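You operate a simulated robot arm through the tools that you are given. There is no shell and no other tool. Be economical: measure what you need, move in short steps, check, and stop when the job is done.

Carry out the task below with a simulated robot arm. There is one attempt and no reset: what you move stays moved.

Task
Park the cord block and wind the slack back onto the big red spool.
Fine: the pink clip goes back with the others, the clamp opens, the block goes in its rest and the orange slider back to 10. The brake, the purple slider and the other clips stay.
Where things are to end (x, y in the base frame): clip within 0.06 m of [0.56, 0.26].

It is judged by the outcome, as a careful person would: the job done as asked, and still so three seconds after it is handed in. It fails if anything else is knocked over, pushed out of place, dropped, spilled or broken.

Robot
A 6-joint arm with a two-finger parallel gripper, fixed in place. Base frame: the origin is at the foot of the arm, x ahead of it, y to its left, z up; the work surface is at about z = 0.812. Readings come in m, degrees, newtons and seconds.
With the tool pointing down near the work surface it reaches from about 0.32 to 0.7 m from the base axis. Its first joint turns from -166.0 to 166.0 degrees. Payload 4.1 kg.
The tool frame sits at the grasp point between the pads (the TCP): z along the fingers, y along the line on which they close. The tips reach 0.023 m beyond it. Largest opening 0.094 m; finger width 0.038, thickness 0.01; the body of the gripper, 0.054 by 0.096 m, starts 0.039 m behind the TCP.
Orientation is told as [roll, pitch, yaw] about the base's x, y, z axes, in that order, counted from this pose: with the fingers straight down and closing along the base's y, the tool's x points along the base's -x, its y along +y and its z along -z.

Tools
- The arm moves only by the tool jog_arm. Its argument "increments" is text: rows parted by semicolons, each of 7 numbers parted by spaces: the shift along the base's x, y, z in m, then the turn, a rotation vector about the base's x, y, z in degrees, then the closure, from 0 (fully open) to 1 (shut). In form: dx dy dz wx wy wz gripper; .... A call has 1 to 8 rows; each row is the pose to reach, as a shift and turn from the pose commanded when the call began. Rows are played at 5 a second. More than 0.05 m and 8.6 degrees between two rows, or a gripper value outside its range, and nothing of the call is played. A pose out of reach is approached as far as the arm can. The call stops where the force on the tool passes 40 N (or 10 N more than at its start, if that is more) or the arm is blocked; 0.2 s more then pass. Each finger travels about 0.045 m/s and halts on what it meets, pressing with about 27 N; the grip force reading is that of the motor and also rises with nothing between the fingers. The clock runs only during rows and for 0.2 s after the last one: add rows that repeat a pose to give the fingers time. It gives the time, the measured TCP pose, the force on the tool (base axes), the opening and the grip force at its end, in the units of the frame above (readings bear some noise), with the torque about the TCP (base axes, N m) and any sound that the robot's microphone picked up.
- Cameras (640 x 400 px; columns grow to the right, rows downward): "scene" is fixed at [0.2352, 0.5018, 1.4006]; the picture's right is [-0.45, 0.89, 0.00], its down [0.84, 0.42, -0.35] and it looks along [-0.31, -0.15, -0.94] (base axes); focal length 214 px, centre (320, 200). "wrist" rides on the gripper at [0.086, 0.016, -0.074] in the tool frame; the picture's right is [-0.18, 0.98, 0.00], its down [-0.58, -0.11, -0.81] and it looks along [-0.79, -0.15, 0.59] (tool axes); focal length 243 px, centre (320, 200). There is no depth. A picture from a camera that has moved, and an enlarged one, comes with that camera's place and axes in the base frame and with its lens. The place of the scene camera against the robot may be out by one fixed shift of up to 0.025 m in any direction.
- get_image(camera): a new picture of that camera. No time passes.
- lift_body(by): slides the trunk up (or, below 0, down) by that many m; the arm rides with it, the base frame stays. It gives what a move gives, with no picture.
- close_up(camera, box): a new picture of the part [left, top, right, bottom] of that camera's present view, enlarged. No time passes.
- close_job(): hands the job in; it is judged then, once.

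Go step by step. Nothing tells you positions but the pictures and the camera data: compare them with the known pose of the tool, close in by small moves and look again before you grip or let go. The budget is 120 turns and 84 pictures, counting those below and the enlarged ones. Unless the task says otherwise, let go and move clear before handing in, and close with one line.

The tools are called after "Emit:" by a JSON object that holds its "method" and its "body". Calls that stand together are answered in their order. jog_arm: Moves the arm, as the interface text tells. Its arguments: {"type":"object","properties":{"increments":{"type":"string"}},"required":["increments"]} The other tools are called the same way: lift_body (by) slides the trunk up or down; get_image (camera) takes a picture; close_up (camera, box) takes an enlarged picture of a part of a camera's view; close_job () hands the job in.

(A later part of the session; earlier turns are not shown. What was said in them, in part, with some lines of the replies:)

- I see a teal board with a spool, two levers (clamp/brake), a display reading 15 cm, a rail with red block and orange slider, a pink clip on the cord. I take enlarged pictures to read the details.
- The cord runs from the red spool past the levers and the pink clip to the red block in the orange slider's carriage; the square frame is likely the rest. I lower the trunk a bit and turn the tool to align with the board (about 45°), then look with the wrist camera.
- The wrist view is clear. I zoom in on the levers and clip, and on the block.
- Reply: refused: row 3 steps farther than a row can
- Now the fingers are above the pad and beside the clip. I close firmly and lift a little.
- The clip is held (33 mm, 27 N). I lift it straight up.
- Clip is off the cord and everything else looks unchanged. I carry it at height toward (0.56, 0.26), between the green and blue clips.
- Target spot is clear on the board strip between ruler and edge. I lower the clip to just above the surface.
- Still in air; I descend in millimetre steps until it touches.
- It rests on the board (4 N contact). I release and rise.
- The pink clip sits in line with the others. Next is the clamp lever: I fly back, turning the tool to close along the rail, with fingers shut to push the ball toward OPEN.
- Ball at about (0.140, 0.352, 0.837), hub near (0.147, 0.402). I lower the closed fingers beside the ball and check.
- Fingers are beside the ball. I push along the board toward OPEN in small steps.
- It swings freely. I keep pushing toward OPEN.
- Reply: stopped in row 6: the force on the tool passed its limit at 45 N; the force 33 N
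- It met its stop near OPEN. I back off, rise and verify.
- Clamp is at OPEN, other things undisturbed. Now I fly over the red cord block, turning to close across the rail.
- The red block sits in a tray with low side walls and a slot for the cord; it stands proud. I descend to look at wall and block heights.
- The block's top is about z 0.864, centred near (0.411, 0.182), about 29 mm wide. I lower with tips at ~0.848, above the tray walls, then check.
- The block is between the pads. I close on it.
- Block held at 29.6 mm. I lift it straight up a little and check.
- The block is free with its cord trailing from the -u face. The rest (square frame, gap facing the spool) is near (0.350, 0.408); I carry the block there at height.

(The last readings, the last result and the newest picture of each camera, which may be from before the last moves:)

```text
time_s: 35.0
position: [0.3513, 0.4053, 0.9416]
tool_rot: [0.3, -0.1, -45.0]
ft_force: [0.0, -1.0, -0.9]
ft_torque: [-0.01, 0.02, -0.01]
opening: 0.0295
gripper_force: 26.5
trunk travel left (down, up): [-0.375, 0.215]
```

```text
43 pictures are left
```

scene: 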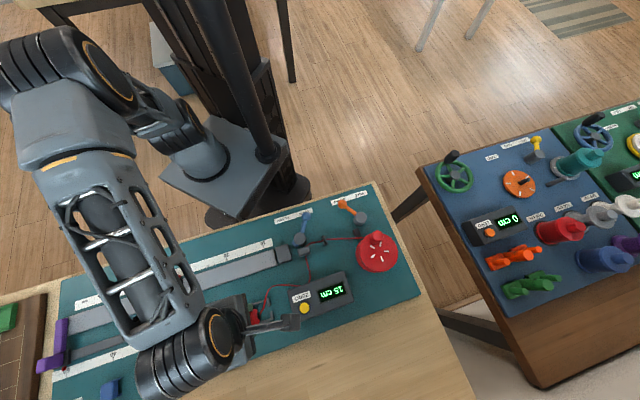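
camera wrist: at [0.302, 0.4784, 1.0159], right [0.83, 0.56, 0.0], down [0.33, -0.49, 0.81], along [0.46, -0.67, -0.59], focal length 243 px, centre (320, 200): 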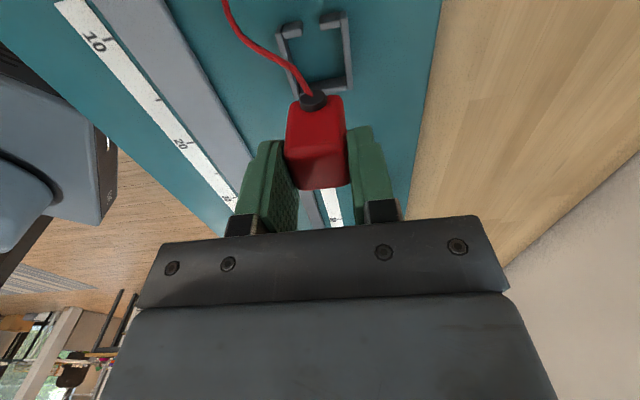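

Emit:
{"method": "close_up", "body": {"camera": "wrist", "box": [200, 0, 440, 150]}}

Emit:
{"method": "close_up", "body": {"camera": "scene", "box": [220, 210, 380, 330]}}

```text
2.67 times, centred on (320, 75) of wrist
camera zoom: at [0.302, 0.4784, 1.0159], right [0.83, 0.56, 0.0], down [0.33, -0.49, 0.81], along [0.46, -0.67, -0.59], focal length 647 px, centre (320, 533)
```

zoom: 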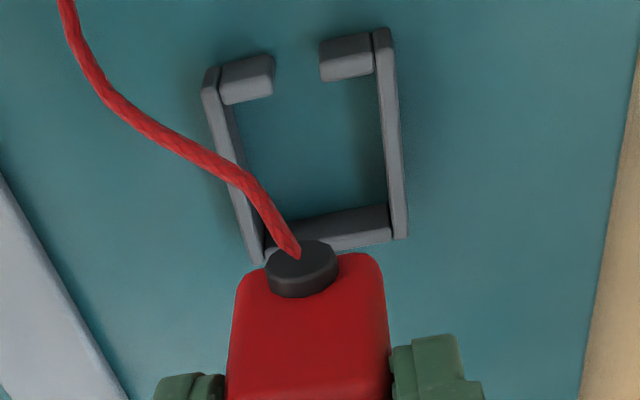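

```text
3.33 times, centred on (300, 270) of scene
camera zoom: at [0.2352, 0.5018, 1.4006], right [-0.45, 0.89, 0.0], down [0.84, 0.42, -0.35], along [-0.31, -0.15, -0.94], focal length 715 px, centre (387, -33)
```

zoom: 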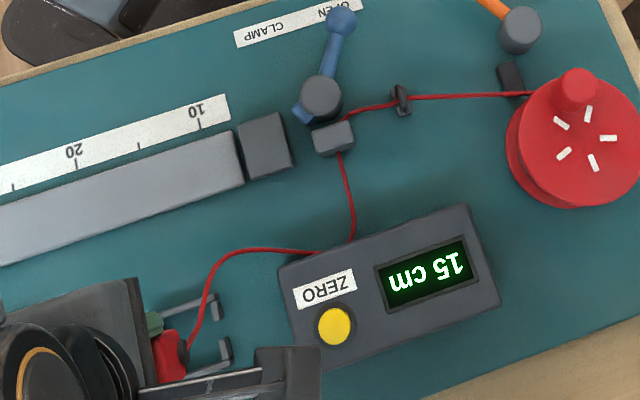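

The rest's centre computes to about (0.350, 0.406), aligned with the block's orientation. I lower to just above the frame and look.

Emit:
{"method": "jog_arm", "body": {"increments": "-0.001 0.001 -0.03 -0.3 0 0 0.95; -0.001 0.001 -0.05 -0.3 0 0 0.95; -0.001 0.001 -0.05 -0.3 0 0 0.95"}}

Emit:
{"method": "close_up", "body": {"camera": "wrist", "box": [200, 40, 440, 190]}}

Emit:
{"method": "close_up", "body": {"camera": "scene", "box": [220, 270, 320, 340]}}

```text
time_s: 35.8
position: [0.3511, 0.4057, 0.8902]
tool_rot: [0.0, -0.2, -45.1]
ft_force: [0.2, -0.2, -0.2]
ft_torque: [0.02, -0.02, -0.02]
opening: 0.0291
gripper_force: 26.6
trunk travel left (down, up): [-0.375, 0.215]
```

```text
2.67 times, centred on (320, 115) of wrist
camera zoom: at [0.301, 0.4786, 0.9656], right [0.83, 0.56, 0.0], down [0.33, -0.49, 0.81], along [0.46, -0.67, -0.59], focal length 647 px, centre (320, 427)
```

zoom: 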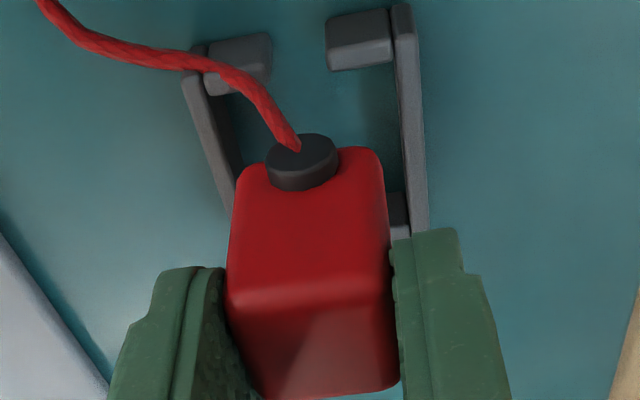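

```text
5.71 times, centred on (270, 305) of scene
camera zoom: at [0.2352, 0.5018, 1.4006], right [-0.45, 0.89, 0.0], down [0.84, 0.42, -0.35], along [-0.31, -0.15, -0.94], focal length 1226 px, centre (606, -400)
```

zoom: 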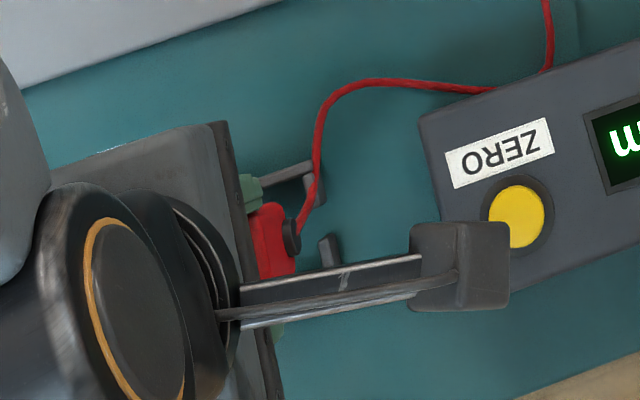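

Block's front face and the frame line up within a millimetre or two. I lower it in, watching force.

Emit:
{"method": "jog_arm", "body": {"increments": "0 0 -0.006 0 0.2 0 0.95; 0 0 -0.012 0 0.2 0 0.95; 0 0 -0.018 0 0.2 0 0.95; 0 0 -0.022 0 0.2 0 0.95; 0 0 -0.026 0 0.2 0 0.95"}}

Emit:
{"method": "close_up", "body": {"camera": "wrist", "box": [200, 40, 440, 190]}}

```text
time_s: 37.0
position: [0.3511, 0.4059, 0.8662]
tool_rot: [-0.2, -0.1, -45.2]
ft_force: [0.2, 0.4, -0.2]
ft_torque: [-0.02, -0.02, -0.02]
opening: 0.0292
gripper_force: 27.3
trunk travel left (down, up): [-0.375, 0.215]
```

```text
2.67 times, centred on (320, 115) of wrist
camera zoom: at [0.3012, 0.4789, 0.9405], right [0.83, 0.56, 0.0], down [0.33, -0.49, 0.81], along [0.45, -0.67, -0.59], focal length 647 px, centre (320, 427)
```

zoom: 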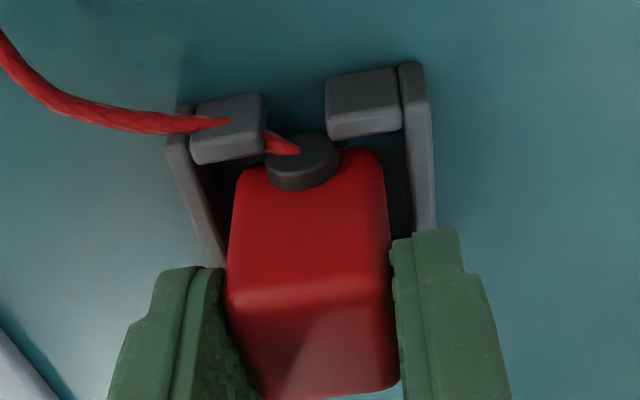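

It slid into the frame without contact. I lower the last millimetres until it seats.

Emit:
{"method": "jog_arm", "body": {"increments": "0 0 -0.002 0 0 0 0.95; 0 0 -0.004 0 0 0 0.95; 0 0 -0.005 0 0 0 0.95; 0 0 -0.005 0 0 0 0.95"}}

```text
time_s: 38.0
position: [0.3512, 0.4048, 0.8605]
tool_rot: [-0.2, 0.0, -45.2]
ft_force: [-0.4, 0.4, -0.2]
ft_torque: [0.0, 0.04, 0.0]
opening: 0.0293
gripper_force: 27.1
trunk travel left (down, up): [-0.375, 0.215]
```

Emit:
{"method": "jog_arm", "body": {"increments": "0 0 -0.0015 0 0 0 0.95; 0 0 -0.003 0 0 0 0.95; 0 0 -0.003 0 0 0 0.95"}}

Emit:
{"method": "close_up", "body": {"camera": "wrist", "box": [200, 40, 440, 190]}}

```text
time_s: 38.8
position: [0.3513, 0.4061, 0.8597]
tool_rot: [0.1, -0.2, -45.2]
ft_force: [0.3, -1.1, 14.6]
ft_torque: [0.03, -0.04, -0.05]
opening: 0.029
gripper_force: 26.8
trunk travel left (down, up): [-0.375, 0.215]
```

```text
2.67 times, centred on (320, 115) of wrist
camera zoom: at [0.3011, 0.4786, 0.9342], right [0.83, 0.56, 0.0], down [0.33, -0.49, 0.81], along [0.46, -0.67, -0.59], focal length 647 px, centre (320, 427)
```

zoom: 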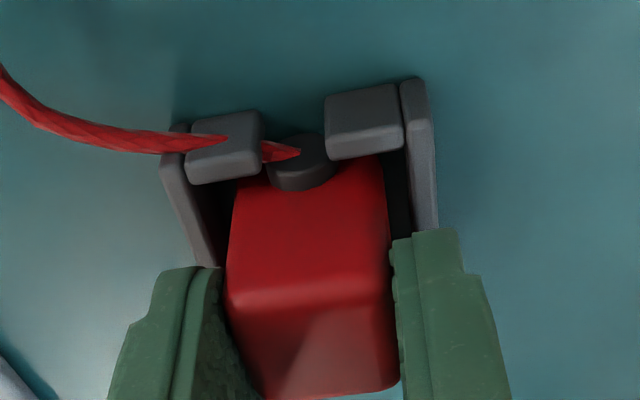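

The block is seated (floor contact at TCP 0.8597). I release and rise.

Emit:
{"method": "jog_arm", "body": {"increments": "0 0 0.002 0 0 0 0.6; 0 0 0.002 0 0 0 0.45; 0 0 0.002 0 0 0 0.4; 0 0 0.03 0 0 0 0.4; 0 0 0.07 0 0 0 0.4; 0 0 0.1 0 0 0 0.4"}}

Emit:
{"method": "get_image", "body": {"camera": "wrist"}}

```text
time_s: 40.2
position: [0.3519, 0.4047, 0.9577]
tool_rot: [-0.1, 0.0, -45.2]
ft_force: [0.4, 0.0, -0.2]
ft_torque: [0.0, -0.02, 0.0]
opening: 0.0563
gripper_force: 0.0
trunk travel left (down, up): [-0.375, 0.215]
```

```text
36 pictures are left
camera wrist: at [0.3017, 0.4781, 1.0324], right [0.83, 0.56, 0.0], down [0.33, -0.49, 0.81], along [0.45, -0.67, -0.59], focal length 243 px, centre (320, 200)
```

wrist: 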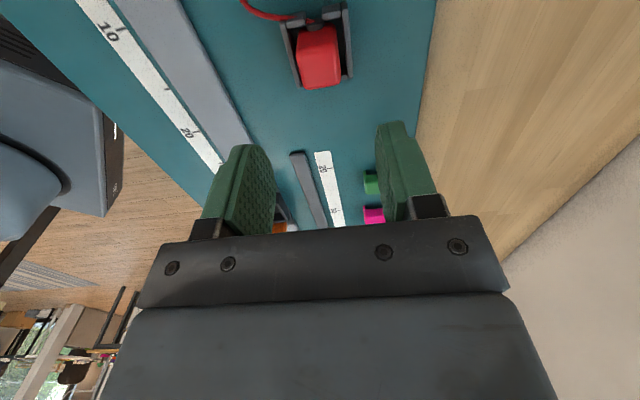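

The block is parked in its rest. Next is the orange slider, whose knob is near (0.452, 0.139); pointer near 32, so about 0.22 m to slide. I fly over it.

Emit:
{"method": "jog_arm", "body": {"increments": "0.0165 -0.044 0 0 0 0 0.4; 0.033 -0.088 0 0 0 0 0.4; 0.05 -0.133 0 0 0 0 0.4; 0.066 -0.177 0 0 0 0 0.4; 0.083 -0.222 0 0 0 0 0.4; 0.1 -0.266 0 0 0 0 0.4; 0.1 -0.266 -0.04 0 0 0 0.4; 0.1 -0.266 -0.04 0 0 0 0.4"}}

Emit:
{"method": "get_image", "body": {"camera": "wrist"}}

```text
time_s: 42.0
position: [0.4502, 0.1395, 0.9185]
tool_rot: [-0.2, -0.1, -45.1]
ft_force: [0.1, -0.2, 0.1]
ft_torque: [-0.02, -0.01, -0.04]
opening: 0.0565
gripper_force: 0.0
trunk travel left (down, up): [-0.375, 0.215]
```

```text
35 pictures are left
camera wrist: at [0.4, 0.2125, 0.9925], right [0.83, 0.56, 0.0], down [0.33, -0.49, 0.81], along [0.45, -0.67, -0.59], focal length 243 px, centre (320, 200)
```

wrist: 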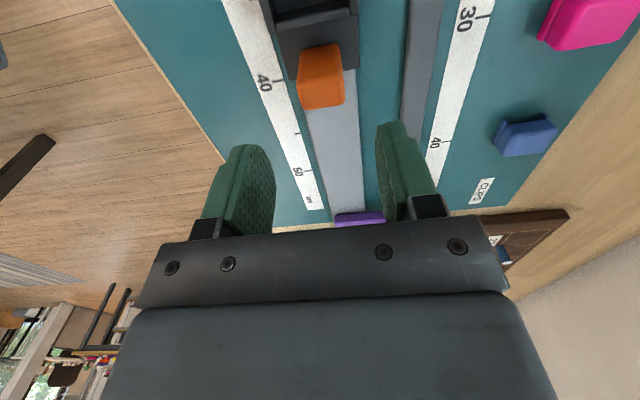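

Triangulating, the orange knob's top is at about (0.440, 0.155, 0.87). I shift over it and lower.

Emit:
{"method": "jog_arm", "body": {"increments": "-0.011 0.0155 0 0 0 0 0.4; -0.011 0.0155 -0.025 0 0 0 0.4; -0.011 0.0155 -0.044 0 0 0 0.4; -0.011 0.0155 -0.044 0 0 0 0.4"}}

Emit:
{"method": "close_up", "body": {"camera": "wrist", "box": [180, 60, 460, 235]}}

```text
time_s: 43.0
position: [0.4397, 0.1564, 0.8738]
tool_rot: [-0.1, -0.1, -45.1]
ft_force: [0.4, 0.4, 0.7]
ft_torque: [0.01, 0.05, 0.0]
opening: 0.0563
gripper_force: 0.0
trunk travel left (down, up): [-0.375, 0.215]
```

```text
2.29 times, centred on (320, 148) of wrist
camera zoom: at [0.3894, 0.2286, 0.9482], right [0.83, 0.56, 0.0], down [0.33, -0.49, 0.81], along [0.45, -0.67, -0.59], focal length 555 px, centre (320, 320)
```

zoom: 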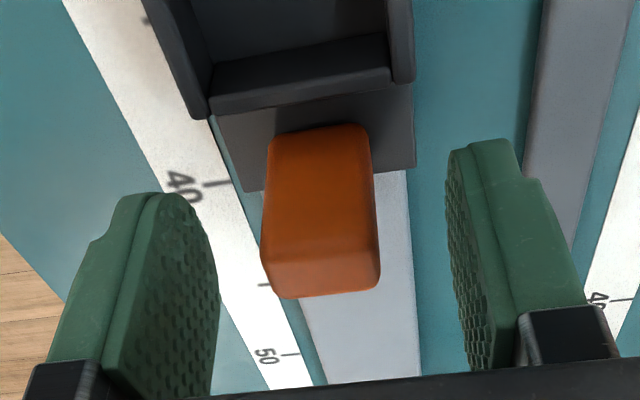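

Well centred. I lower slightly and close on the knob.

Emit:
{"method": "jog_arm", "body": {"increments": "0 0 -0.008 0 0 0 0.5; 0 0 -0.008 0 0 0 0.65; 0 0 -0.008 0 0 0 0.75; 0 0 -0.008 0 0 0 0.85; 0 0 -0.008 0 0 0 0.9; 0 0 -0.008 0 0 0 0.9"}}

```text
time_s: 44.4
position: [0.4389, 0.1546, 0.8649]
tool_rot: [-0.2, 0.0, -45.1]
ft_force: [-6.2, -5.5, -4.5]
ft_torque: [0.29, -0.38, 0.2]
opening: 0.0255
gripper_force: 44.5
trunk travel left (down, up): [-0.375, 0.215]
```

Knob gripped. I relieve the slight side load and slide along the rail toward lower numbers.

Emit:
{"method": "jog_arm", "body": {"increments": "-0.004 0.002 0.001 0 0 0 0.9; -0.0145 0.0135 0.001 0 0 0 0.9; -0.0285 0.0275 0.001 0 0 0 0.9; -0.0425 0.0415 0.001 0 0 0 0.9; -0.0565 0.0555 0.001 0 0 0 0.9; -0.0705 0.0695 0.001 0 0 0 0.9"}}

Emit:
{"method": "get_image", "body": {"camera": "wrist"}}

```text
time_s: 45.8
position: [0.37, 0.2245, 0.8652]
tool_rot: [-0.2, 0.0, -45.2]
ft_force: [-2.9, -4.7, -23.9]
ft_torque: [0.49, -0.28, 0.27]
opening: 0.0257
gripper_force: 45.1
trunk travel left (down, up): [-0.375, 0.215]
```

```text
33 pictures are left
camera wrist: at [0.3196, 0.2977, 0.9402], right [0.83, 0.56, 0.0], down [0.34, -0.49, 0.81], along [0.45, -0.67, -0.59], focal length 243 px, centre (320, 200)
```

wrist: 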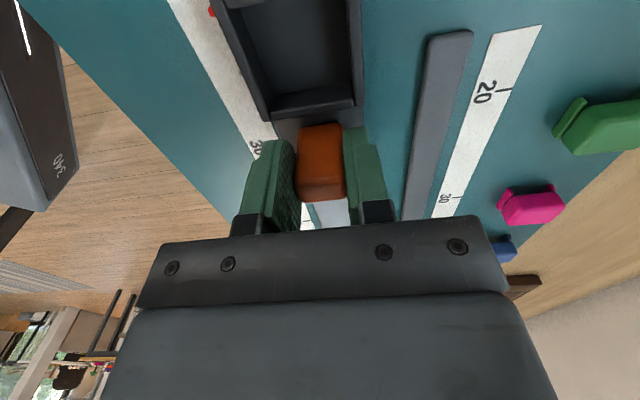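

It slides well. I ease the upward pull and continue.

Emit:
{"method": "jog_arm", "body": {"increments": "-0.0135 0.0135 -0.001 0 0 0 0.9; -0.0275 0.0275 -0.001 0 0 0 0.9; -0.0415 0.0415 -0.001 0 0 0 0.9; -0.0555 0.0555 -0.001 0 0 0 0.9; -0.0695 0.0695 -0.001 0 0 0 0.9; -0.077 0.077 -0.001 0 0 0 0.9; -0.077 0.077 -0.001 0 0 0 0.9"}}

Emit:
{"method": "get_image", "body": {"camera": "wrist"}}

Emit:
{"method": "close_up", "body": {"camera": "scene", "box": [190, 210, 320, 300]}}

```text
time_s: 47.4
position: [0.2916, 0.3013, 0.8649]
tool_rot: [-0.1, -0.1, -45.1]
ft_force: [0.2, -0.5, -12.2]
ft_torque: [0.12, -0.3, 0.11]
opening: 0.0259
gripper_force: 45.4
trunk travel left (down, up): [-0.375, 0.215]
```

```text
32 pictures are left
camera wrist: at [0.2423, 0.3747, 0.9402], right [0.83, 0.56, 0.0], down [0.33, -0.49, 0.81], along [0.45, -0.67, -0.59], focal length 243 px, centre (320, 200)
```

wrist: 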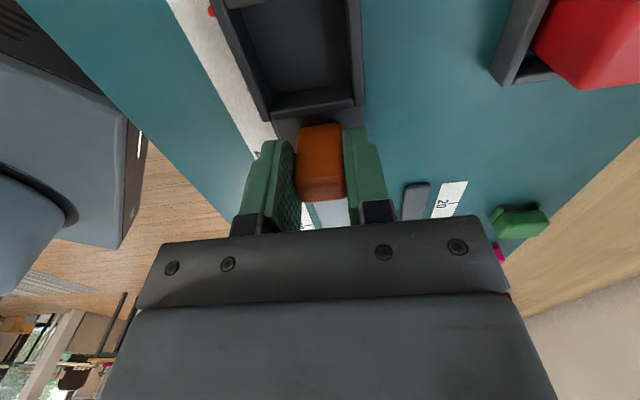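

```text
4.44 times, centred on (255, 255) of scene
camera zoom: at [0.2352, 0.5018, 1.4006], right [-0.45, 0.89, 0.0], down [0.84, 0.42, -0.35], along [-0.31, -0.15, -0.94], focal length 953 px, centre (609, -44)
```

zoom: 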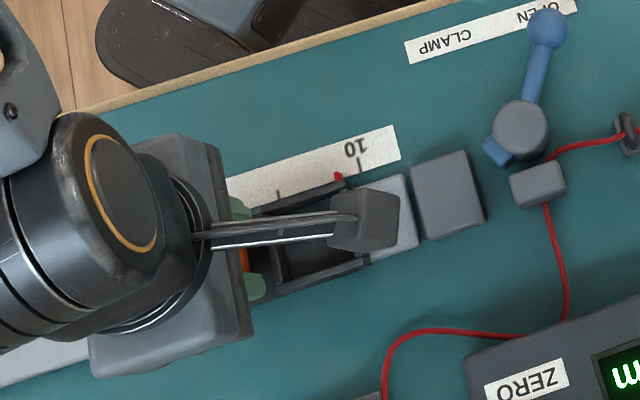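

Pointer reads about 11.2; I slide the remaining 12 mm and recheck.

Emit:
{"method": "jog_arm", "body": {"increments": "-0.004 0.004 -0.001 0 0 0 0.9; -0.0085 0.0085 -0.001 0 0 0 0.9; -0.0085 0.0085 -0.001 0 0 0 0.9"}}

Emit:
{"method": "close_up", "body": {"camera": "scene", "box": [240, 220, 300, 262]}}

```text
time_s: 48.2
position: [0.2831, 0.3088, 0.8666]
tool_rot: [0.1, 0.0, -45.1]
ft_force: [-1.4, -2.2, 4.3]
ft_torque: [-0.35, -0.35, 0.09]
opening: 0.0254
gripper_force: 44.8
trunk travel left (down, up): [-0.375, 0.215]
```

```text
9.52 times, centred on (270, 241) of scene
camera zoom: at [0.2352, 0.5018, 1.4006], right [-0.45, 0.89, 0.0], down [0.84, 0.42, -0.35], along [-0.31, -0.15, -0.94], focal length 2043 px, centre (796, -190)
```

zoom: 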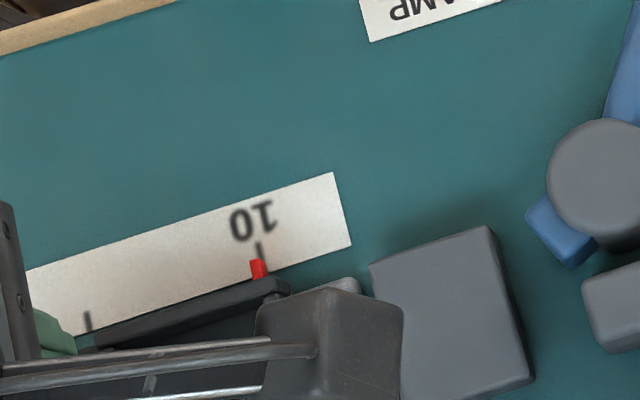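

The pointer is at 10. I release the knob and rise.

Emit:
{"method": "jog_arm", "body": {"increments": "0 0 0 0 0 0 0.7; 0 0 0 0 0 0 0.5; 0 0 0 0 0 0 0.4; 0 0 0.03 0 0 0 0.4; 0 0 0.07 0 0 0 0.4; 0 0 0.11 0 0 0 0.4"}}

Emit:
{"method": "get_image", "body": {"camera": "wrist"}}

Emit:
{"method": "get_image", "body": {"camera": "scene"}}

```text
time_s: 49.6
position: [0.2841, 0.3093, 0.9752]
tool_rot: [-0.2, -0.1, -45.1]
ft_force: [0.5, 0.2, -0.6]
ft_torque: [-0.02, 0.0, -0.03]
opening: 0.0565
gripper_force: 0.1
trunk travel left (down, up): [-0.375, 0.215]
```

```text
29 pictures are left
camera wrist: at [0.2343, 0.3836, 1.0497], right [0.83, 0.56, 0.0], down [0.33, -0.49, 0.81], along [0.45, -0.67, -0.59], focal length 243 px, centre (320, 200)
```

wrist: 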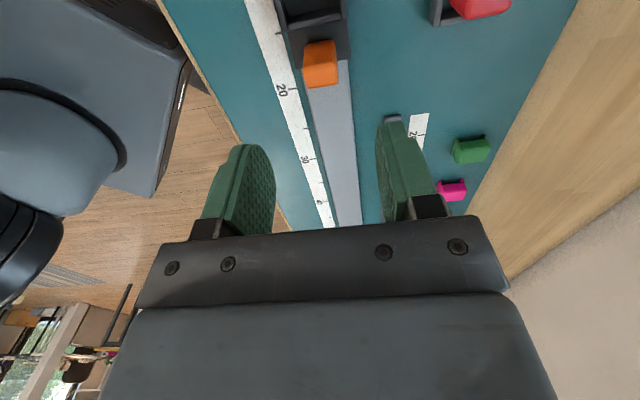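

```text
28 pictures are left
```

scene: 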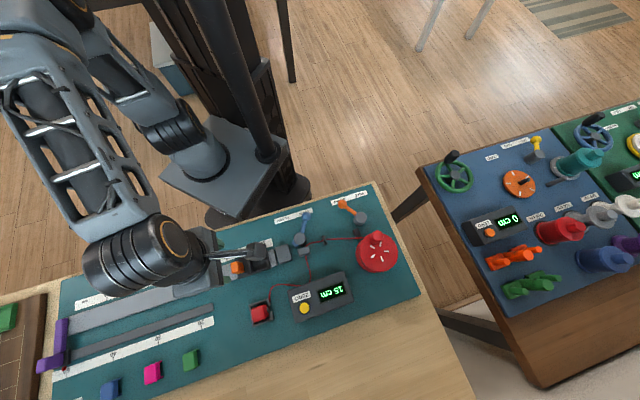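

Slider is at 10 and the block parked with slack cord. Now I move toward the spool, turning back to +45°, to study it.

Emit:
{"method": "jog_arm", "body": {"increments": "-0.028 0.0275 0.01 0 0 8.4 0.4; -0.056 0.055 0.02 0 0 16.8 0.4; -0.084 0.0825 0.03 0 0 25.2 0.4; -0.112 0.11 0.03 0 0 33.6 0.4; -0.14 0.1375 0.03 0 0 42 0.4; -0.168 0.165 0.03 0 0 50.4 0.4; -0.196 0.1925 0.03 0 0 58.8 0.4; -0.224 0.22 0.03 0 0 67.2 0.4"}}

Emit:
{"method": "jog_arm", "body": {"increments": "0 0 0 0 0 8 0.4; 0 0 0 0 0 16 0.4; 0 0 0 0 0 23 0.4"}}

Emit:
{"method": "get_image", "body": {"camera": "wrist"}}

```text
time_s: 51.4
position: [0.0586, 0.53, 1.006]
tool_rot: [-0.1, -0.1, 22.3]
ft_force: [0.4, -0.1, -0.5]
ft_torque: [0.01, -0.01, 0.01]
opening: 0.0561
gripper_force: 0.1
trunk travel left (down, up): [-0.375, 0.215]
```

```text
time_s: 52.2
position: [0.0603, 0.5301, 1.0057]
tool_rot: [-0.1, -0.1, 45.2]
ft_force: [0.5, -0.1, -0.3]
ft_torque: [0.02, -0.01, 0.0]
opening: 0.0563
gripper_force: 0.0
trunk travel left (down, up): [-0.375, 0.215]
```

```text
27 pictures are left
camera wrist: at [-0.0131, 0.4805, 1.0794], right [-0.57, 0.82, 0.0], down [0.48, 0.34, 0.81], along [0.67, 0.46, -0.59], focal length 243 px, centre (320, 200)
```

wrist: 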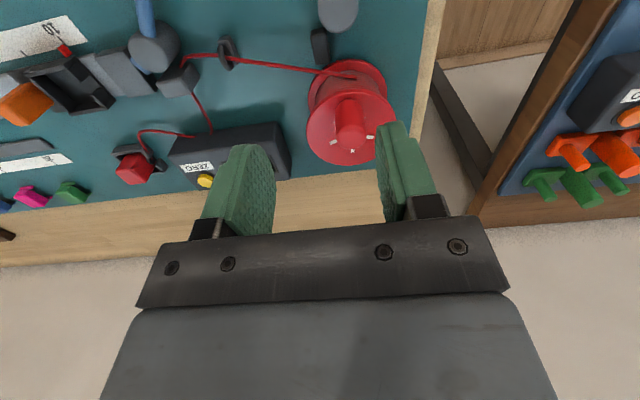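

Emit:
{"method": "close_up", "body": {"camera": "wrist", "box": [260, 20, 440, 180]}}

Emit:
{"method": "close_up", "body": {"camera": "scene", "box": [290, 190, 420, 290]}}

```text
2.50 times, centred on (350, 100) of wrist
camera zoom: at [-0.0131, 0.4805, 1.0794], right [-0.57, 0.82, 0.0], down [0.48, 0.34, 0.81], along [0.67, 0.46, -0.59], focal length 606 px, centre (245, 450)
```

zoom: 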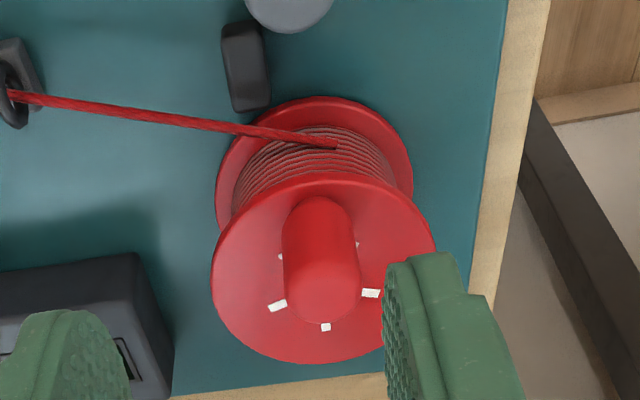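

```text
4.00 times, centred on (355, 240) of scene
camera zoom: at [0.2352, 0.5018, 1.4006], right [-0.45, 0.89, 0.0], down [0.84, 0.42, -0.35], along [-0.31, -0.15, -0.94], focal length 858 px, centre (180, 40)
```

zoom: 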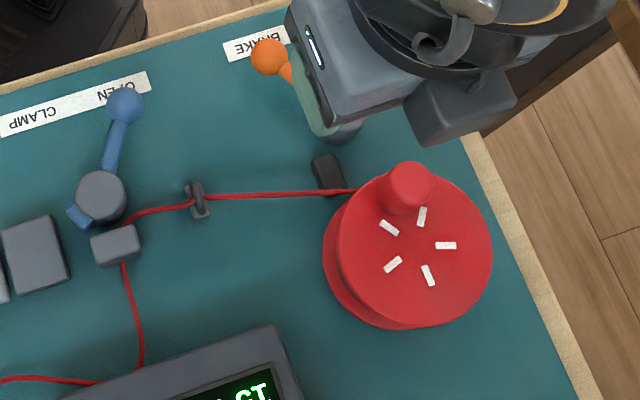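

The spool's centre is about (0.099, 0.597), its flange near z 0.873, with an off-centre crank knob at about (0.075, 0.569), top z ~0.93. I move above the knob and look.

Emit:
{"method": "jog_arm", "body": {"increments": "0.015 0.039 0 0 0 0 0.4; 0.015 0.039 -0.04 0 0 0 0.4; 0.015 0.039 -0.04 0 0 0 0.4"}}

Emit:
{"method": "get_image", "body": {"camera": "wrist"}}

```text
time_s: 53.0
position: [0.0748, 0.5696, 0.9635]
tool_rot: [-0.1, -0.1, 45.0]
ft_force: [0.3, -0.8, 0.6]
ft_torque: [-0.02, 0.02, 0.03]
opening: 0.0565
gripper_force: 0.0
trunk travel left (down, up): [-0.375, 0.215]
```

```text
24 pictures are left
camera wrist: at [0.0011, 0.5199, 1.0386], right [-0.57, 0.82, 0.0], down [0.48, 0.34, 0.81], along [0.67, 0.46, -0.59], focal length 243 px, centre (320, 200)
```

wrist: 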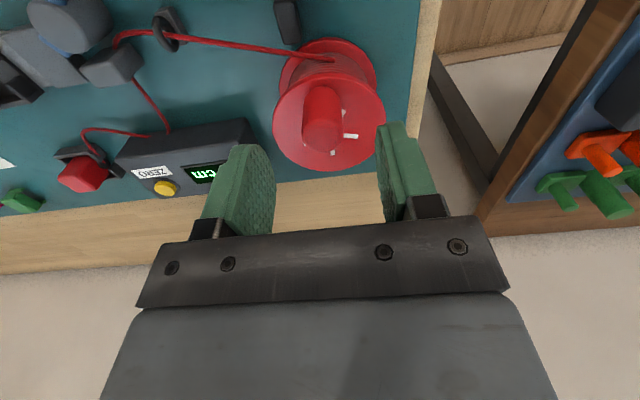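

The knob is directly below the grasp point. I descend around it and close.

Emit:
{"method": "jog_arm", "body": {"increments": "0 0 -0.025 0 0 0 0.4; 0 0 -0.046 0 0 0 0.4; 0 0 -0.046 0 0 0 0.6; 0 0 -0.046 0 0 0 0.7; 0 0 -0.046 0 0 0 0.8; 0 0 -0.046 0 0 0 0.9; 0 0 -0.046 0 0 0 0.9"}}

Emit:
{"method": "get_image", "body": {"camera": "wrist"}}

```text
time_s: 54.6
position: [0.0737, 0.5685, 0.9178]
tool_rot: [-0.1, -0.1, 45.2]
ft_force: [0.5, -1.5, -3.2]
ft_torque: [0.69, 0.06, 0.03]
opening: 0.0245
gripper_force: 45.2
trunk travel left (down, up): [-0.375, 0.215]
```

```text
23 pictures are left
camera wrist: at [0.0016, 0.5201, 0.993], right [-0.57, 0.82, 0.0], down [0.49, 0.34, 0.81], along [0.67, 0.46, -0.59], focal length 243 px, centre (320, 200)
```

wrist: 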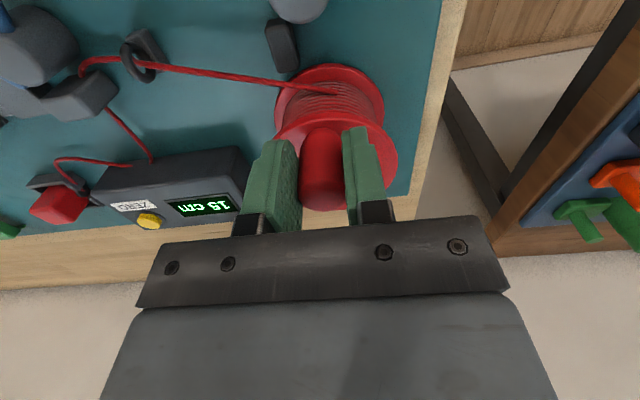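

Knob is held. I try a small clockwise turn (seen from above) that should draw cord in, watching the force.

Emit:
{"method": "jog_arm", "body": {"increments": "-0.0037 0.0038 0 0 0 -8 0.9; -0.0069 0.0081 0 0 0 -16 0.9; -0.0094 0.0128 0 0 0 -24 0.9"}}

Emit:
{"method": "close_up", "body": {"camera": "scene", "box": [240, 190, 420, 330]}}

```text
time_s: 55.4
position: [0.0671, 0.5821, 0.9176]
tool_rot: [-0.2, -0.1, 20.9]
ft_force: [3.3, -0.9, -1.5]
ft_torque: [0.18, 0.26, -0.03]
opening: 0.0245
gripper_force: 44.6
trunk travel left (down, up): [-0.375, 0.215]
```

```text
2.86 times, centred on (330, 260) of scene
camera zoom: at [0.2352, 0.5018, 1.4006], right [-0.45, 0.89, 0.0], down [0.84, 0.42, -0.35], along [-0.31, -0.15, -0.94], focal length 613 px, centre (291, 29)
```

zoom: 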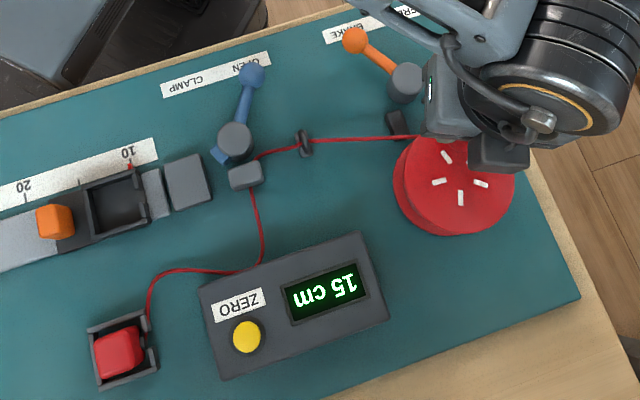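

The spool turns easily and the scene looks right. I continue round the circle, rotating with the knob.

Emit:
{"method": "jog_arm", "body": {"increments": "-0.0005 0.0056 0 0 0 -8.4 0.9; -0.0013 0.011 0 0 0 -16.9 0.9; -0.0013 0.0165 0 0 0 -25.4 0.9; -0.0005 0.0219 0 0 0 -33.9 0.9; 0.0012 0.0272 0 0 0 -42.4 0.9; 0.0036 0.0321 0 0 0 -50.9 0.9; 0.0066 0.0366 0 0 0 -59.4 0.9; 0.0104 0.0407 0 0 0 -67.9 0.9"}}

Emit:
{"method": "close_up", "body": {"camera": "scene", "box": [240, 190, 420, 330]}}

```text
time_s: 57.2
position: [0.0729, 0.6244, 0.9186]
tool_rot: [-0.1, -0.1, -46.9]
ft_force: [-16.9, 14.1, -4.7]
ft_torque: [-0.23, -0.1, -0.01]
opening: 0.0246
gripper_force: 44.4
trunk travel left (down, up): [-0.375, 0.215]
```

```text
2.86 times, centred on (330, 260) of scene
camera zoom: at [0.2352, 0.5018, 1.4006], right [-0.45, 0.89, 0.0], down [0.84, 0.42, -0.35], along [-0.31, -0.15, -0.94], focal length 613 px, centre (291, 29)
```

zoom: 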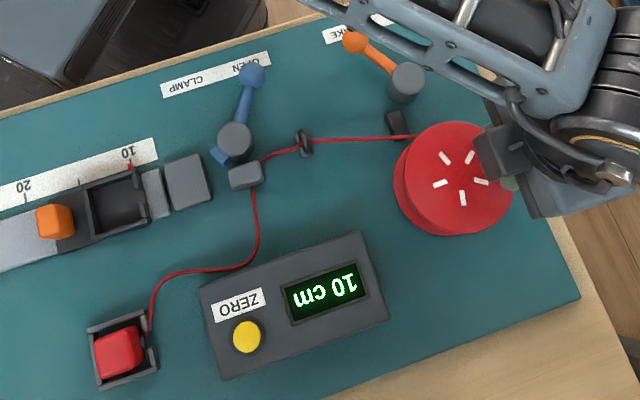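

Display dropped to 10 cm; about 4 cm of slack still visible. I wind another ~34° and check.

Emit:
{"method": "jog_arm", "body": {"increments": "0.0025 0.0053 0 0 0 -8.4 0.9; 0.0073 0.0081 0 0 0 -16.9 0.9; 0.0124 0.0102 0 0 0 -25.4 0.9; 0.0178 0.0114 0 0 0 -33.9 0.9"}}

Emit:
{"method": "close_up", "body": {"camera": "scene", "box": [240, 190, 420, 330]}}

```text
time_s: 58.2
position: [0.0925, 0.6348, 0.9181]
tool_rot: [-0.1, -0.2, -80.9]
ft_force: [-7.5, 22.8, 4.6]
ft_torque: [-0.73, -0.13, -0.04]
opening: 0.0247
gripper_force: 44.9
trunk travel left (down, up): [-0.375, 0.215]
```

```text
2.86 times, centred on (330, 260) of scene
camera zoom: at [0.2352, 0.5018, 1.4006], right [-0.45, 0.89, 0.0], down [0.84, 0.42, -0.35], along [-0.31, -0.15, -0.94], focal length 613 px, centre (291, 29)
```

zoom: 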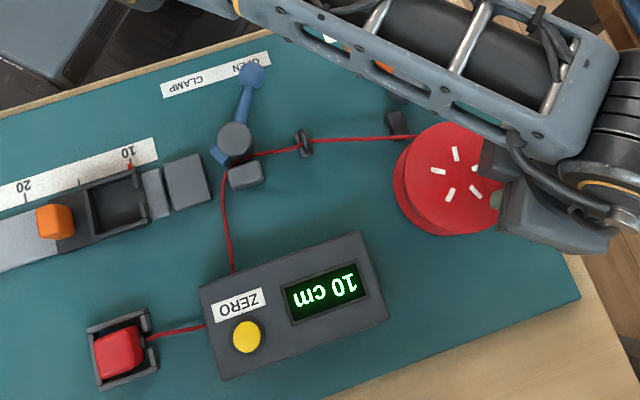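

Cord is drawing in; slack remains (display rounds). I continue in another short step.

Emit:
{"method": "jog_arm", "body": {"increments": "0.0056 0.0025 0 0 0 -8.4 0.9; 0.0112 0.0021 0 0 0 -16.9 0.9; 0.0167 0.0009 0 0 0 -25.4 0.9; 0.022 -0.0011 0 0 0 -33.9 0.9"}}

Emit:
{"method": "close_up", "body": {"camera": "scene", "box": [240, 190, 420, 330]}}

```text
time_s: 59.0
position: [0.1315, 0.6212, 0.9176]
tool_rot: [-1.8, -0.7, -89.8]
ft_force: [-19.7, -4.5, 4.3]
ft_torque: [-1.37, -0.97, -0.35]
opening: 0.025
gripper_force: 44.8
out of reach, approached as far as the arm can: row 1, 2, 3
trunk travel left (down, up): [-0.375, 0.215]
stopped in row 3: the force on the tool passed its limit at 94 N (the readings are from after the stop); the commanded pose is now the measured one
```

```text
2.86 times, centred on (330, 260) of scene
camera zoom: at [0.2352, 0.5018, 1.4006], right [-0.45, 0.89, 0.0], down [0.84, 0.42, -0.35], along [-0.31, -0.15, -0.94], focal length 613 px, centre (291, 29)
```

zoom: 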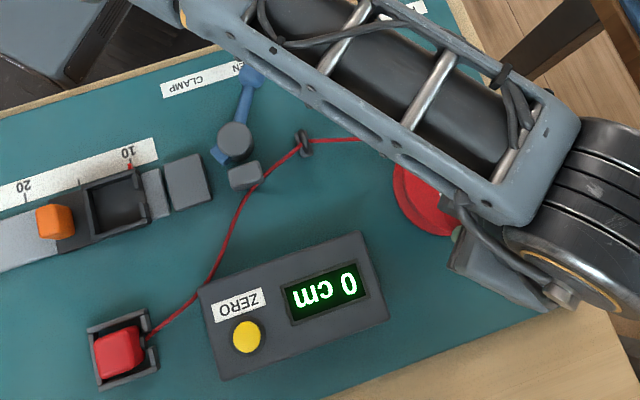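

The wrist reached its turning limit and the arm stopped, but the knob had come round further: display reads 0 cm, cord nearly straight, and the block is still in its rest. I release the knob and rise.

Emit:
{"method": "jog_arm", "body": {"increments": "0 0 0 0 0 0 0.8; 0 0 0 0 0 0 0.6; 0 0 0 0 0 0 0.4; 0 0 0 0 0 0 0.4; 0 0 0.03 0 0 0 0.4; 0 0 0.07 0 0 0 0.4"}}

Emit:
{"method": "get_image", "body": {"camera": "wrist"}}

Emit:
{"method": "get_image", "body": {"camera": "scene"}}

```text
time_s: 60.4
position: [0.1384, 0.6078, 0.9815]
tool_rot: [-1.8, -0.6, -90.0]
ft_force: [0.1, 1.1, -0.1]
ft_torque: [-0.04, 0.0, -0.01]
opening: 0.0562
gripper_force: 0.1
out of reach, approached as far as the arm can: row 6
trunk travel left (down, up): [-0.375, 0.215]
```

```text
18 pictures are left
camera wrist: at [0.1568, 0.6967, 1.0547], right [0.98, -0.18, -0.03], down [-0.08, -0.57, 0.82], along [-0.17, -0.8, -0.58], focal length 243 px, centre (320, 200)
```

wrist: 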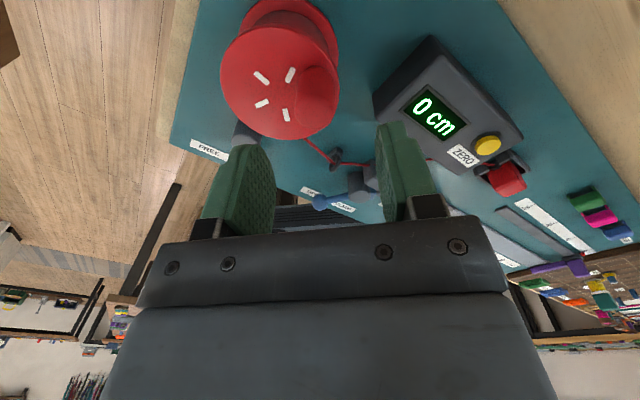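

```text
17 pictures are left
```

scene: 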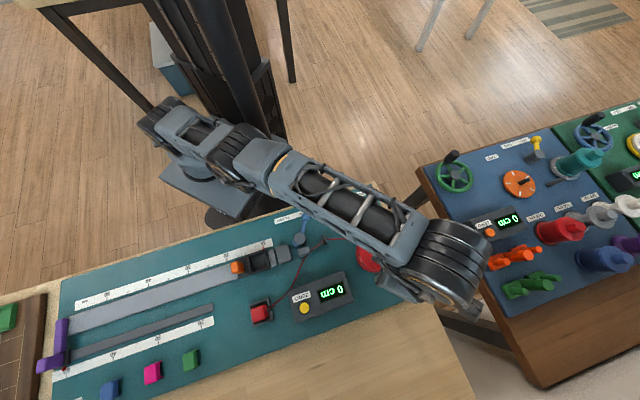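

The tool is clear of the knob. I raise the trunk and retract to get an unobstructed view.

Emit:
{"method": "lift_body", "body": {"by": 0.1}}

Emit:
{"method": "jog_arm", "body": {"increments": "-0.01 -0.035 0 0 0 8.4 0.4; -0.02 -0.07 0 0 0 16.8 0.4; -0.03 -0.105 0 0 0 25.2 0.4; -0.04 -0.14 0 0 0 33.6 0.4; -0.05 -0.175 0 0 0 42 0.4; -0.05 -0.21 0 0 0 50.4 0.4; -0.05 -0.22 0 0 0 58.8 0.4; -0.05 -0.22 0 0 0 67 0.4"}}

Emit:
{"method": "get_image", "body": {"camera": "scene"}}

```text
time_s: 61.7
position: [0.1392, 0.6097, 1.0815]
tool_rot: [-1.9, -0.6, -90.0]
ft_force: [-0.6, -0.5, 0.1]
ft_torque: [-0.02, 0.0, 0.01]
opening: 0.0563
gripper_force: 0.1
trunk travel left (down, up): [-0.475, 0.115]
```

```text
time_s: 63.5
position: [0.0892, 0.3886, 1.0808]
tool_rot: [-1.8, -0.6, -22.9]
ft_force: [-0.1, 0.3, 0.4]
ft_torque: [0.02, 0.03, -0.02]
opening: 0.0562
gripper_force: 0.0
trunk travel left (down, up): [-0.475, 0.115]
```

```text
16 pictures are left
```

scene: 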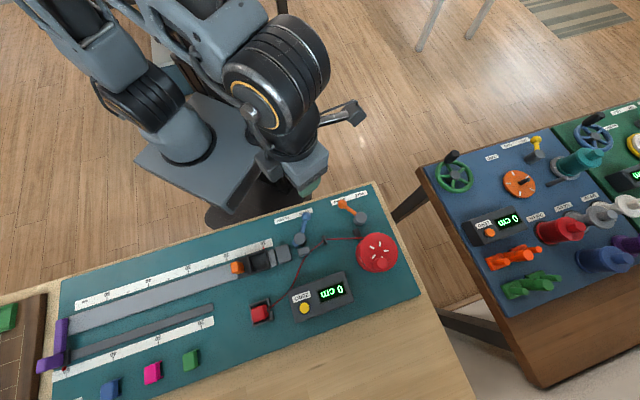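

Emit:
{"method": "close_up", "body": {"camera": "scene", "box": [240, 185, 420, 330]}}

Emit:
{"method": "close_up", "body": {"camera": "scene", "box": [215, 220, 315, 290]}}

```text
2.76 times, centred on (330, 258) of scene
camera zoom: at [0.2352, 0.5018, 1.4006], right [-0.45, 0.89, 0.0], down [0.84, 0.42, -0.35], along [-0.31, -0.15, -0.94], focal length 592 px, centre (292, 41)
```

zoom: 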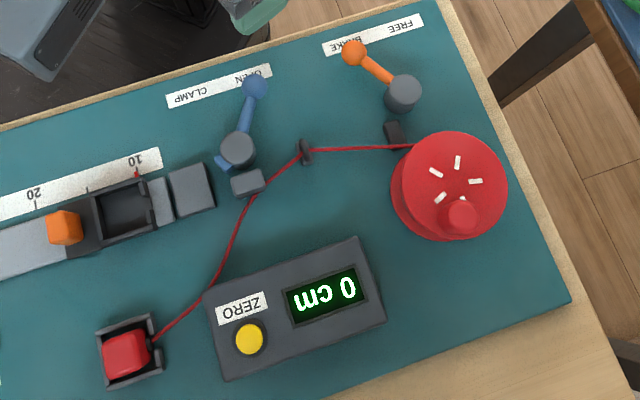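

```text
5.71 times, centred on (265, 255) of scene
camera zoom: at [0.2352, 0.5018, 1.4006], right [-0.45, 0.89, 0.0], down [0.84, 0.42, -0.35], along [-0.31, -0.15, -0.94], focal length 1226 px, centre (634, -114)
```

zoom: 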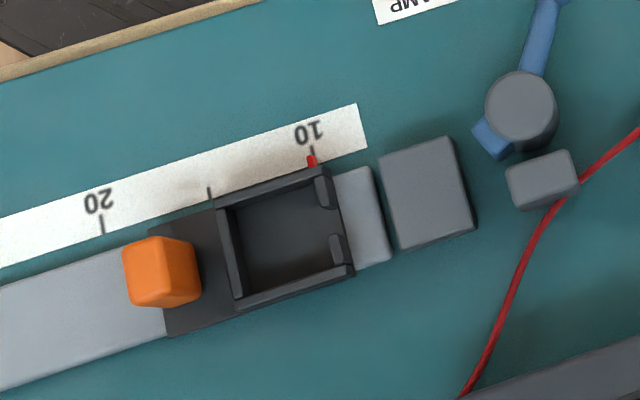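

Pointer is at 10, clamp open, clip and block in place; only about a centimetre of slack curve remains in the cord. I go back once to take that up gently, looking at the knob first.

Emit:
{"method": "jog_arm", "body": {"increments": "0.0 0.0 0 0 0 8.4 0.4; 0 0.02 0 0 0 16.8 0.4; 0 0.05 0 0 0 25.2 0.4; 0 0.08 0 0 0 33.6 0.4; 0 0.11 0 0 0 42 0.4; 0 0.14 0 1.8 0.6 50.4 0.4; 0 0.17 0 1.8 0.6 58.8 0.4; 0.01 0.19 0 1.8 0.6 67 0.4"}}

Emit:
{"method": "get_image", "body": {"camera": "wrist"}}

```text
time_s: 65.3
position: [0.0996, 0.5799, 1.0824]
tool_rot: [-0.1, -0.3, 44.2]
ft_force: [-0.6, 0.3, 0.6]
ft_torque: [-0.02, -0.02, 0.0]
opening: 0.0563
gripper_force: 0.0
trunk travel left (down, up): [-0.475, 0.115]
```

```text
13 pictures are left
camera wrist: at [0.0244, 0.5313, 1.1564], right [-0.55, 0.83, 0.0], down [0.49, 0.32, 0.81], along [0.67, 0.45, -0.59], focal length 243 px, centre (320, 200)
```

wrist: 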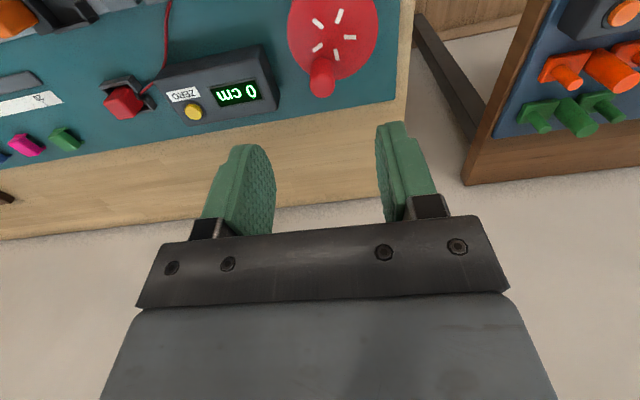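

The knob is now near (0.130, 0.611). I move above it, lower, and look again.

Emit:
{"method": "jog_arm", "body": {"increments": "0.015 0.015 0 0 0.2 0.8 0.4; 0.031 0.031 0 0 0.2 0.8 0.4; 0.031 0.031 -0.04 0 0.2 0.8 0.4; 0.031 0.031 -0.08 0 0.2 0.8 0.4; 0.031 0.031 -0.115 0 0.2 0.8 0.4; 0.031 0.031 -0.115 0 0.2 0.8 0.4"}}

Emit:
{"method": "get_image", "body": {"camera": "wrist"}}

```text
time_s: 66.7
position: [0.1295, 0.6101, 0.9668]
tool_rot: [0.2, -0.2, 44.7]
ft_force: [0.4, -0.5, -0.7]
ft_torque: [0.02, -0.02, 0.06]
opening: 0.0564
gripper_force: 0.1
trunk travel left (down, up): [-0.475, 0.115]
```

```text
12 pictures are left
camera wrist: at [0.0562, 0.5617, 1.0415], right [-0.56, 0.83, 0.0], down [0.49, 0.33, 0.81], along [0.67, 0.46, -0.59], focal length 243 px, centre (320, 200)
```

wrist: 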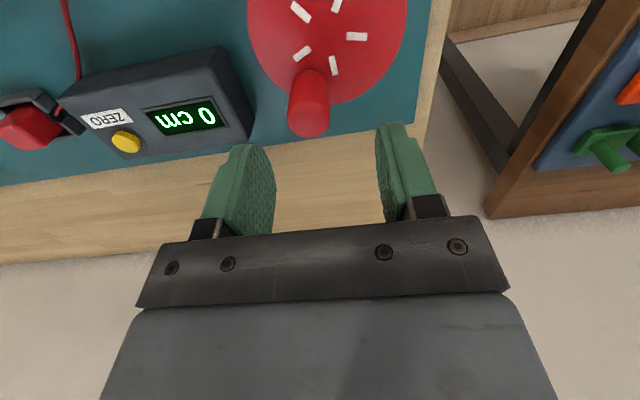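

The knob sits between the open fingers. I descend and, without gripping, ease it with the trailing finger along the winding direction.

Emit:
{"method": "jog_arm", "body": {"increments": "0.003 -0.006 -0.02 0 0 0 0.4; 0.003 -0.006 -0.046 0 0 0 0.4; 0.006 -0.009 -0.046 0 0 0 0.4; 0.009 -0.012 -0.046 0 0 0 0.4; 0.0115 -0.0145 -0.046 0 0 0 0.4; 0.0135 -0.0165 -0.046 0 0 0 0.4"}}

Emit:
{"method": "get_image", "body": {"camera": "wrist"}}

Emit:
{"method": "close_up", "body": {"camera": "scene", "box": [240, 185, 420, 330]}}

```text
time_s: 68.1
position: [0.1426, 0.5936, 0.9221]
tool_rot: [0.1, -0.2, 44.8]
ft_force: [-1.9, 0.2, -0.9]
ft_torque: [-0.01, 0.04, -0.01]
opening: 0.0563
gripper_force: 0.0
trunk travel left (down, up): [-0.475, 0.115]
```

```text
11 pictures are left
camera wrist: at [0.0693, 0.5438, 0.9954], right [-0.56, 0.83, 0.0], down [0.49, 0.33, 0.81], along [0.67, 0.46, -0.59], focal length 243 px, centre (320, 200)
```

wrist: 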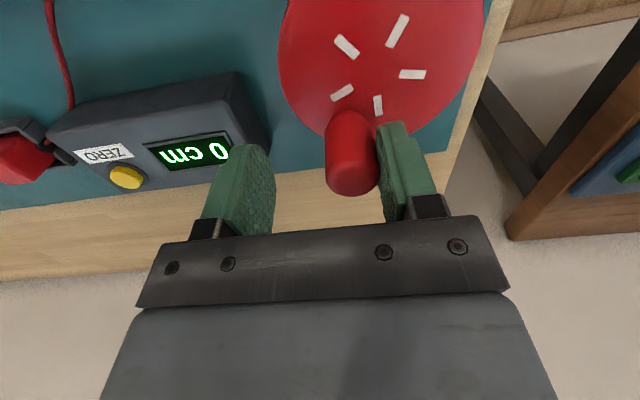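

```text
2.76 times, centred on (330, 258) of scene
camera zoom: at [0.2352, 0.5018, 1.4006], right [-0.45, 0.89, 0.0], down [0.84, 0.42, -0.35], along [-0.31, -0.15, -0.94], focal length 592 px, centre (292, 41)
```

zoom: 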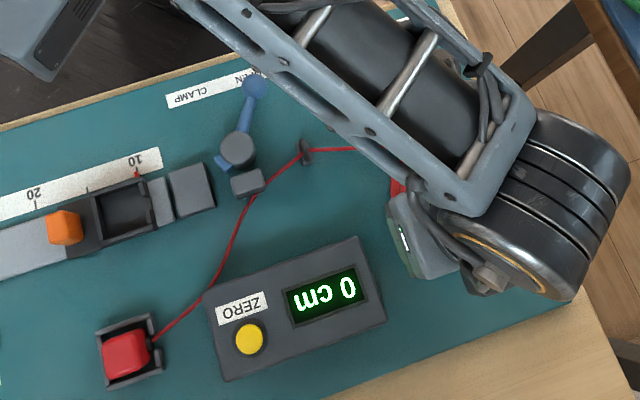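

The finger is just touching the knob. I push 5 mm and check the cord.

Emit:
{"method": "jog_arm", "body": {"increments": "0.0012 -0.0012 0 0 0 0 0.4; 0.0024 -0.0024 0 0 0 0 0.4; 0.0036 -0.0036 0 0 0 0 0.4; 0.0036 -0.0036 0 0 0 0 0.4"}}

Emit:
{"method": "close_up", "body": {"camera": "scene", "box": [240, 185, 420, 330]}}

```text
time_s: 69.1
position: [0.147, 0.5907, 0.9202]
tool_rot: [0.2, -0.1, 44.9]
ft_force: [-4.0, 1.3, -0.7]
ft_torque: [-0.04, -0.03, 0.05]
opening: 0.0583
gripper_force: 2.7
trunk travel left (down, up): [-0.475, 0.115]
```

```text
2.76 times, centred on (330, 258) of scene
camera zoom: at [0.2352, 0.5018, 1.4006], right [-0.45, 0.89, 0.0], down [0.84, 0.42, -0.35], along [-0.31, -0.15, -0.94], focal length 592 px, centre (292, 41)
```

zoom: 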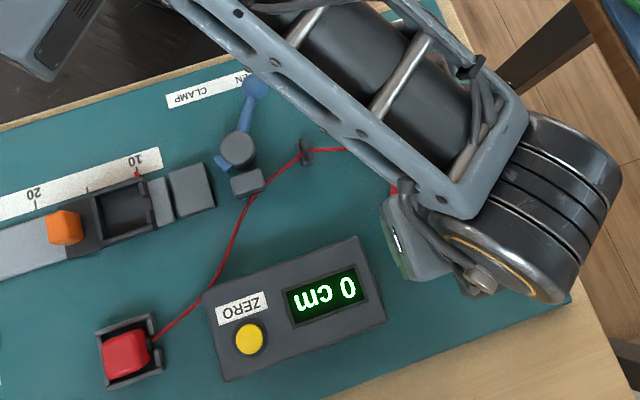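

Barely any change; a little more, still gently.

Emit:
{"method": "jog_arm", "body": {"increments": "0.0015 -0.0015 0 0 0 0 0.4; 0.003 -0.003 0 0 0 0 0.4; 0.0045 -0.0045 0 0 0 0 0.4; 0.006 -0.006 0 0 0 0 0.4; 0.006 -0.006 0 0 0 0 0.4"}}

Emit:
{"method": "close_up", "body": {"camera": "scene", "box": [240, 185, 420, 330]}}

Emit:
{"method": "get_image", "body": {"camera": "wrist"}}

```text
time_s: 70.3
position: [0.1515, 0.584, 0.921]
tool_rot: [0.1, -0.2, 44.8]
ft_force: [-7.6, 4.4, 1.5]
ft_torque: [0.08, 0.06, -0.02]
opening: 0.06
gripper_force: 4.3
trunk travel left (down, up): [-0.475, 0.115]
```

```text
2.76 times, centred on (330, 258) of scene
camera zoom: at [0.2352, 0.5018, 1.4006], right [-0.45, 0.89, 0.0], down [0.84, 0.42, -0.35], along [-0.31, -0.15, -0.94], focal length 592 px, centre (292, 41)
```

zoom: 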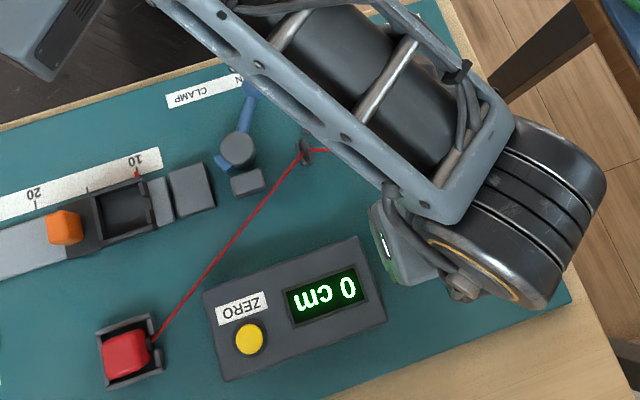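

```text
7 pictures are left
camera wrist: at [0.078, 0.5343, 0.9955], right [-0.56, 0.83, 0.0], down [0.49, 0.33, 0.81], along [0.67, 0.46, -0.59], focal length 243 px, centre (320, 200)
```

wrist: 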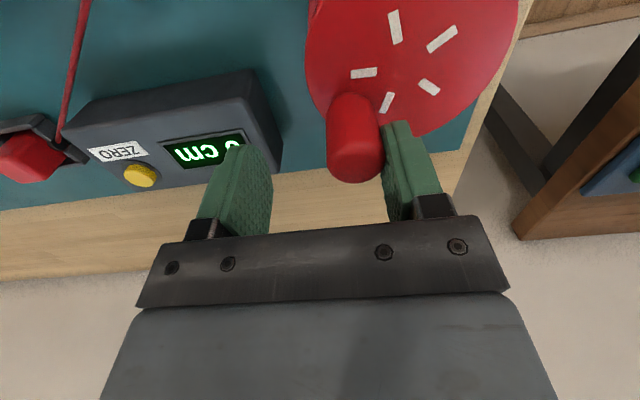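

The cord is now straight and the block is still in its rest. I back the finger off, rise and retract.

Emit:
{"method": "jog_arm", "body": {"increments": "-0.004 0.004 0 0 0 0 0.4; -0.009 0.009 0 0 0 0 0.4; -0.009 0.009 0.03 0 0 0 0.4; -0.009 0.009 0.07 0 0 0 0.4; -0.009 0.009 0.11 0 0 0 0.4"}}

Emit:
{"method": "jog_arm", "body": {"increments": "-0.01 -0.04 0.02 0 0 0 0.4; -0.02 -0.08 0.03 0 0 0 0.4; -0.03 -0.12 0.04 0 0 0 0.4; -0.04 -0.16 0.05 0 0 0 0.4; -0.05 -0.2 0.06 0 0 0 0.4"}}

Emit:
{"method": "get_image", "body": {"camera": "scene"}}

Emit:
{"method": "close_up", "body": {"camera": "scene", "box": [240, 185, 420, 330]}}

```text
time_s: 71.5
position: [0.1436, 0.5918, 1.0317]
tool_rot: [0.1, -0.1, 44.7]
ft_force: [0.6, 0.4, 0.1]
ft_torque: [0.02, -0.03, -0.01]
opening: 0.0565
gripper_force: 0.0
trunk travel left (down, up): [-0.475, 0.115]
```

```text
time_s: 72.7
position: [0.0935, 0.3932, 1.0892]
tool_rot: [0.1, -0.2, 44.8]
ft_force: [0.5, -0.6, -0.1]
ft_torque: [-0.01, -0.03, -0.02]
opening: 0.0564
gripper_force: 0.1
trunk travel left (down, up): [-0.475, 0.115]
```

```text
6 pictures are left
```

scene: 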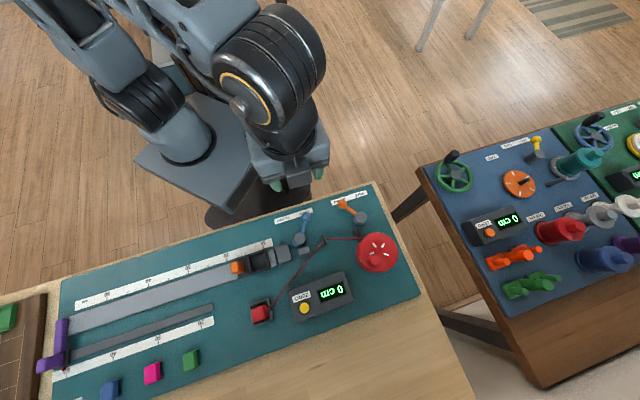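

```text
2.76 times, centred on (330, 258) of scene
camera zoom: at [0.2352, 0.5018, 1.4006], right [-0.45, 0.89, 0.0], down [0.84, 0.42, -0.35], along [-0.31, -0.15, -0.94], focal length 592 px, centre (292, 41)
```

zoom: 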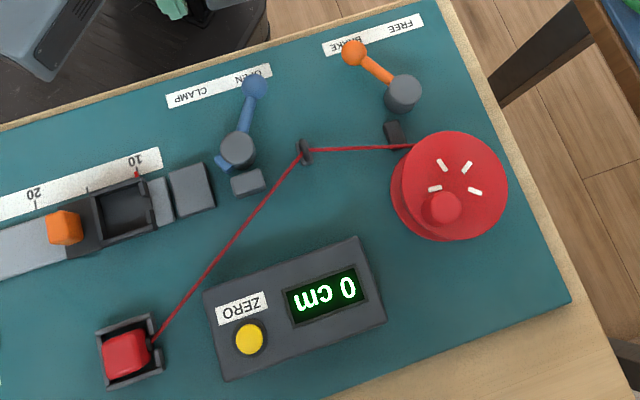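

Everything is as asked: the cord is straight, the block in its rest, the clamp open, the slider at 10, the clip with the others, and the brake and purple slider untouched. I hand it in.

Emit:
{"method": "close_job", "body": {}}

```text
The job is handed in.
```

The job is handed in. The cord block is in its rest and the slack is wound onto the red spool, so the cord is straight and the display reads 0 cm. The clamp is open, the orange slider is at 10, and the pink clip is with the others near (0.557, 0.258); the brake, the purple slider and the other clips were not moved. During winding the wrist ran to the end of its turn and the arm stopped on a force of 94 N, but the block stayed in its rest and nothing else looked out of place in the last pictures.
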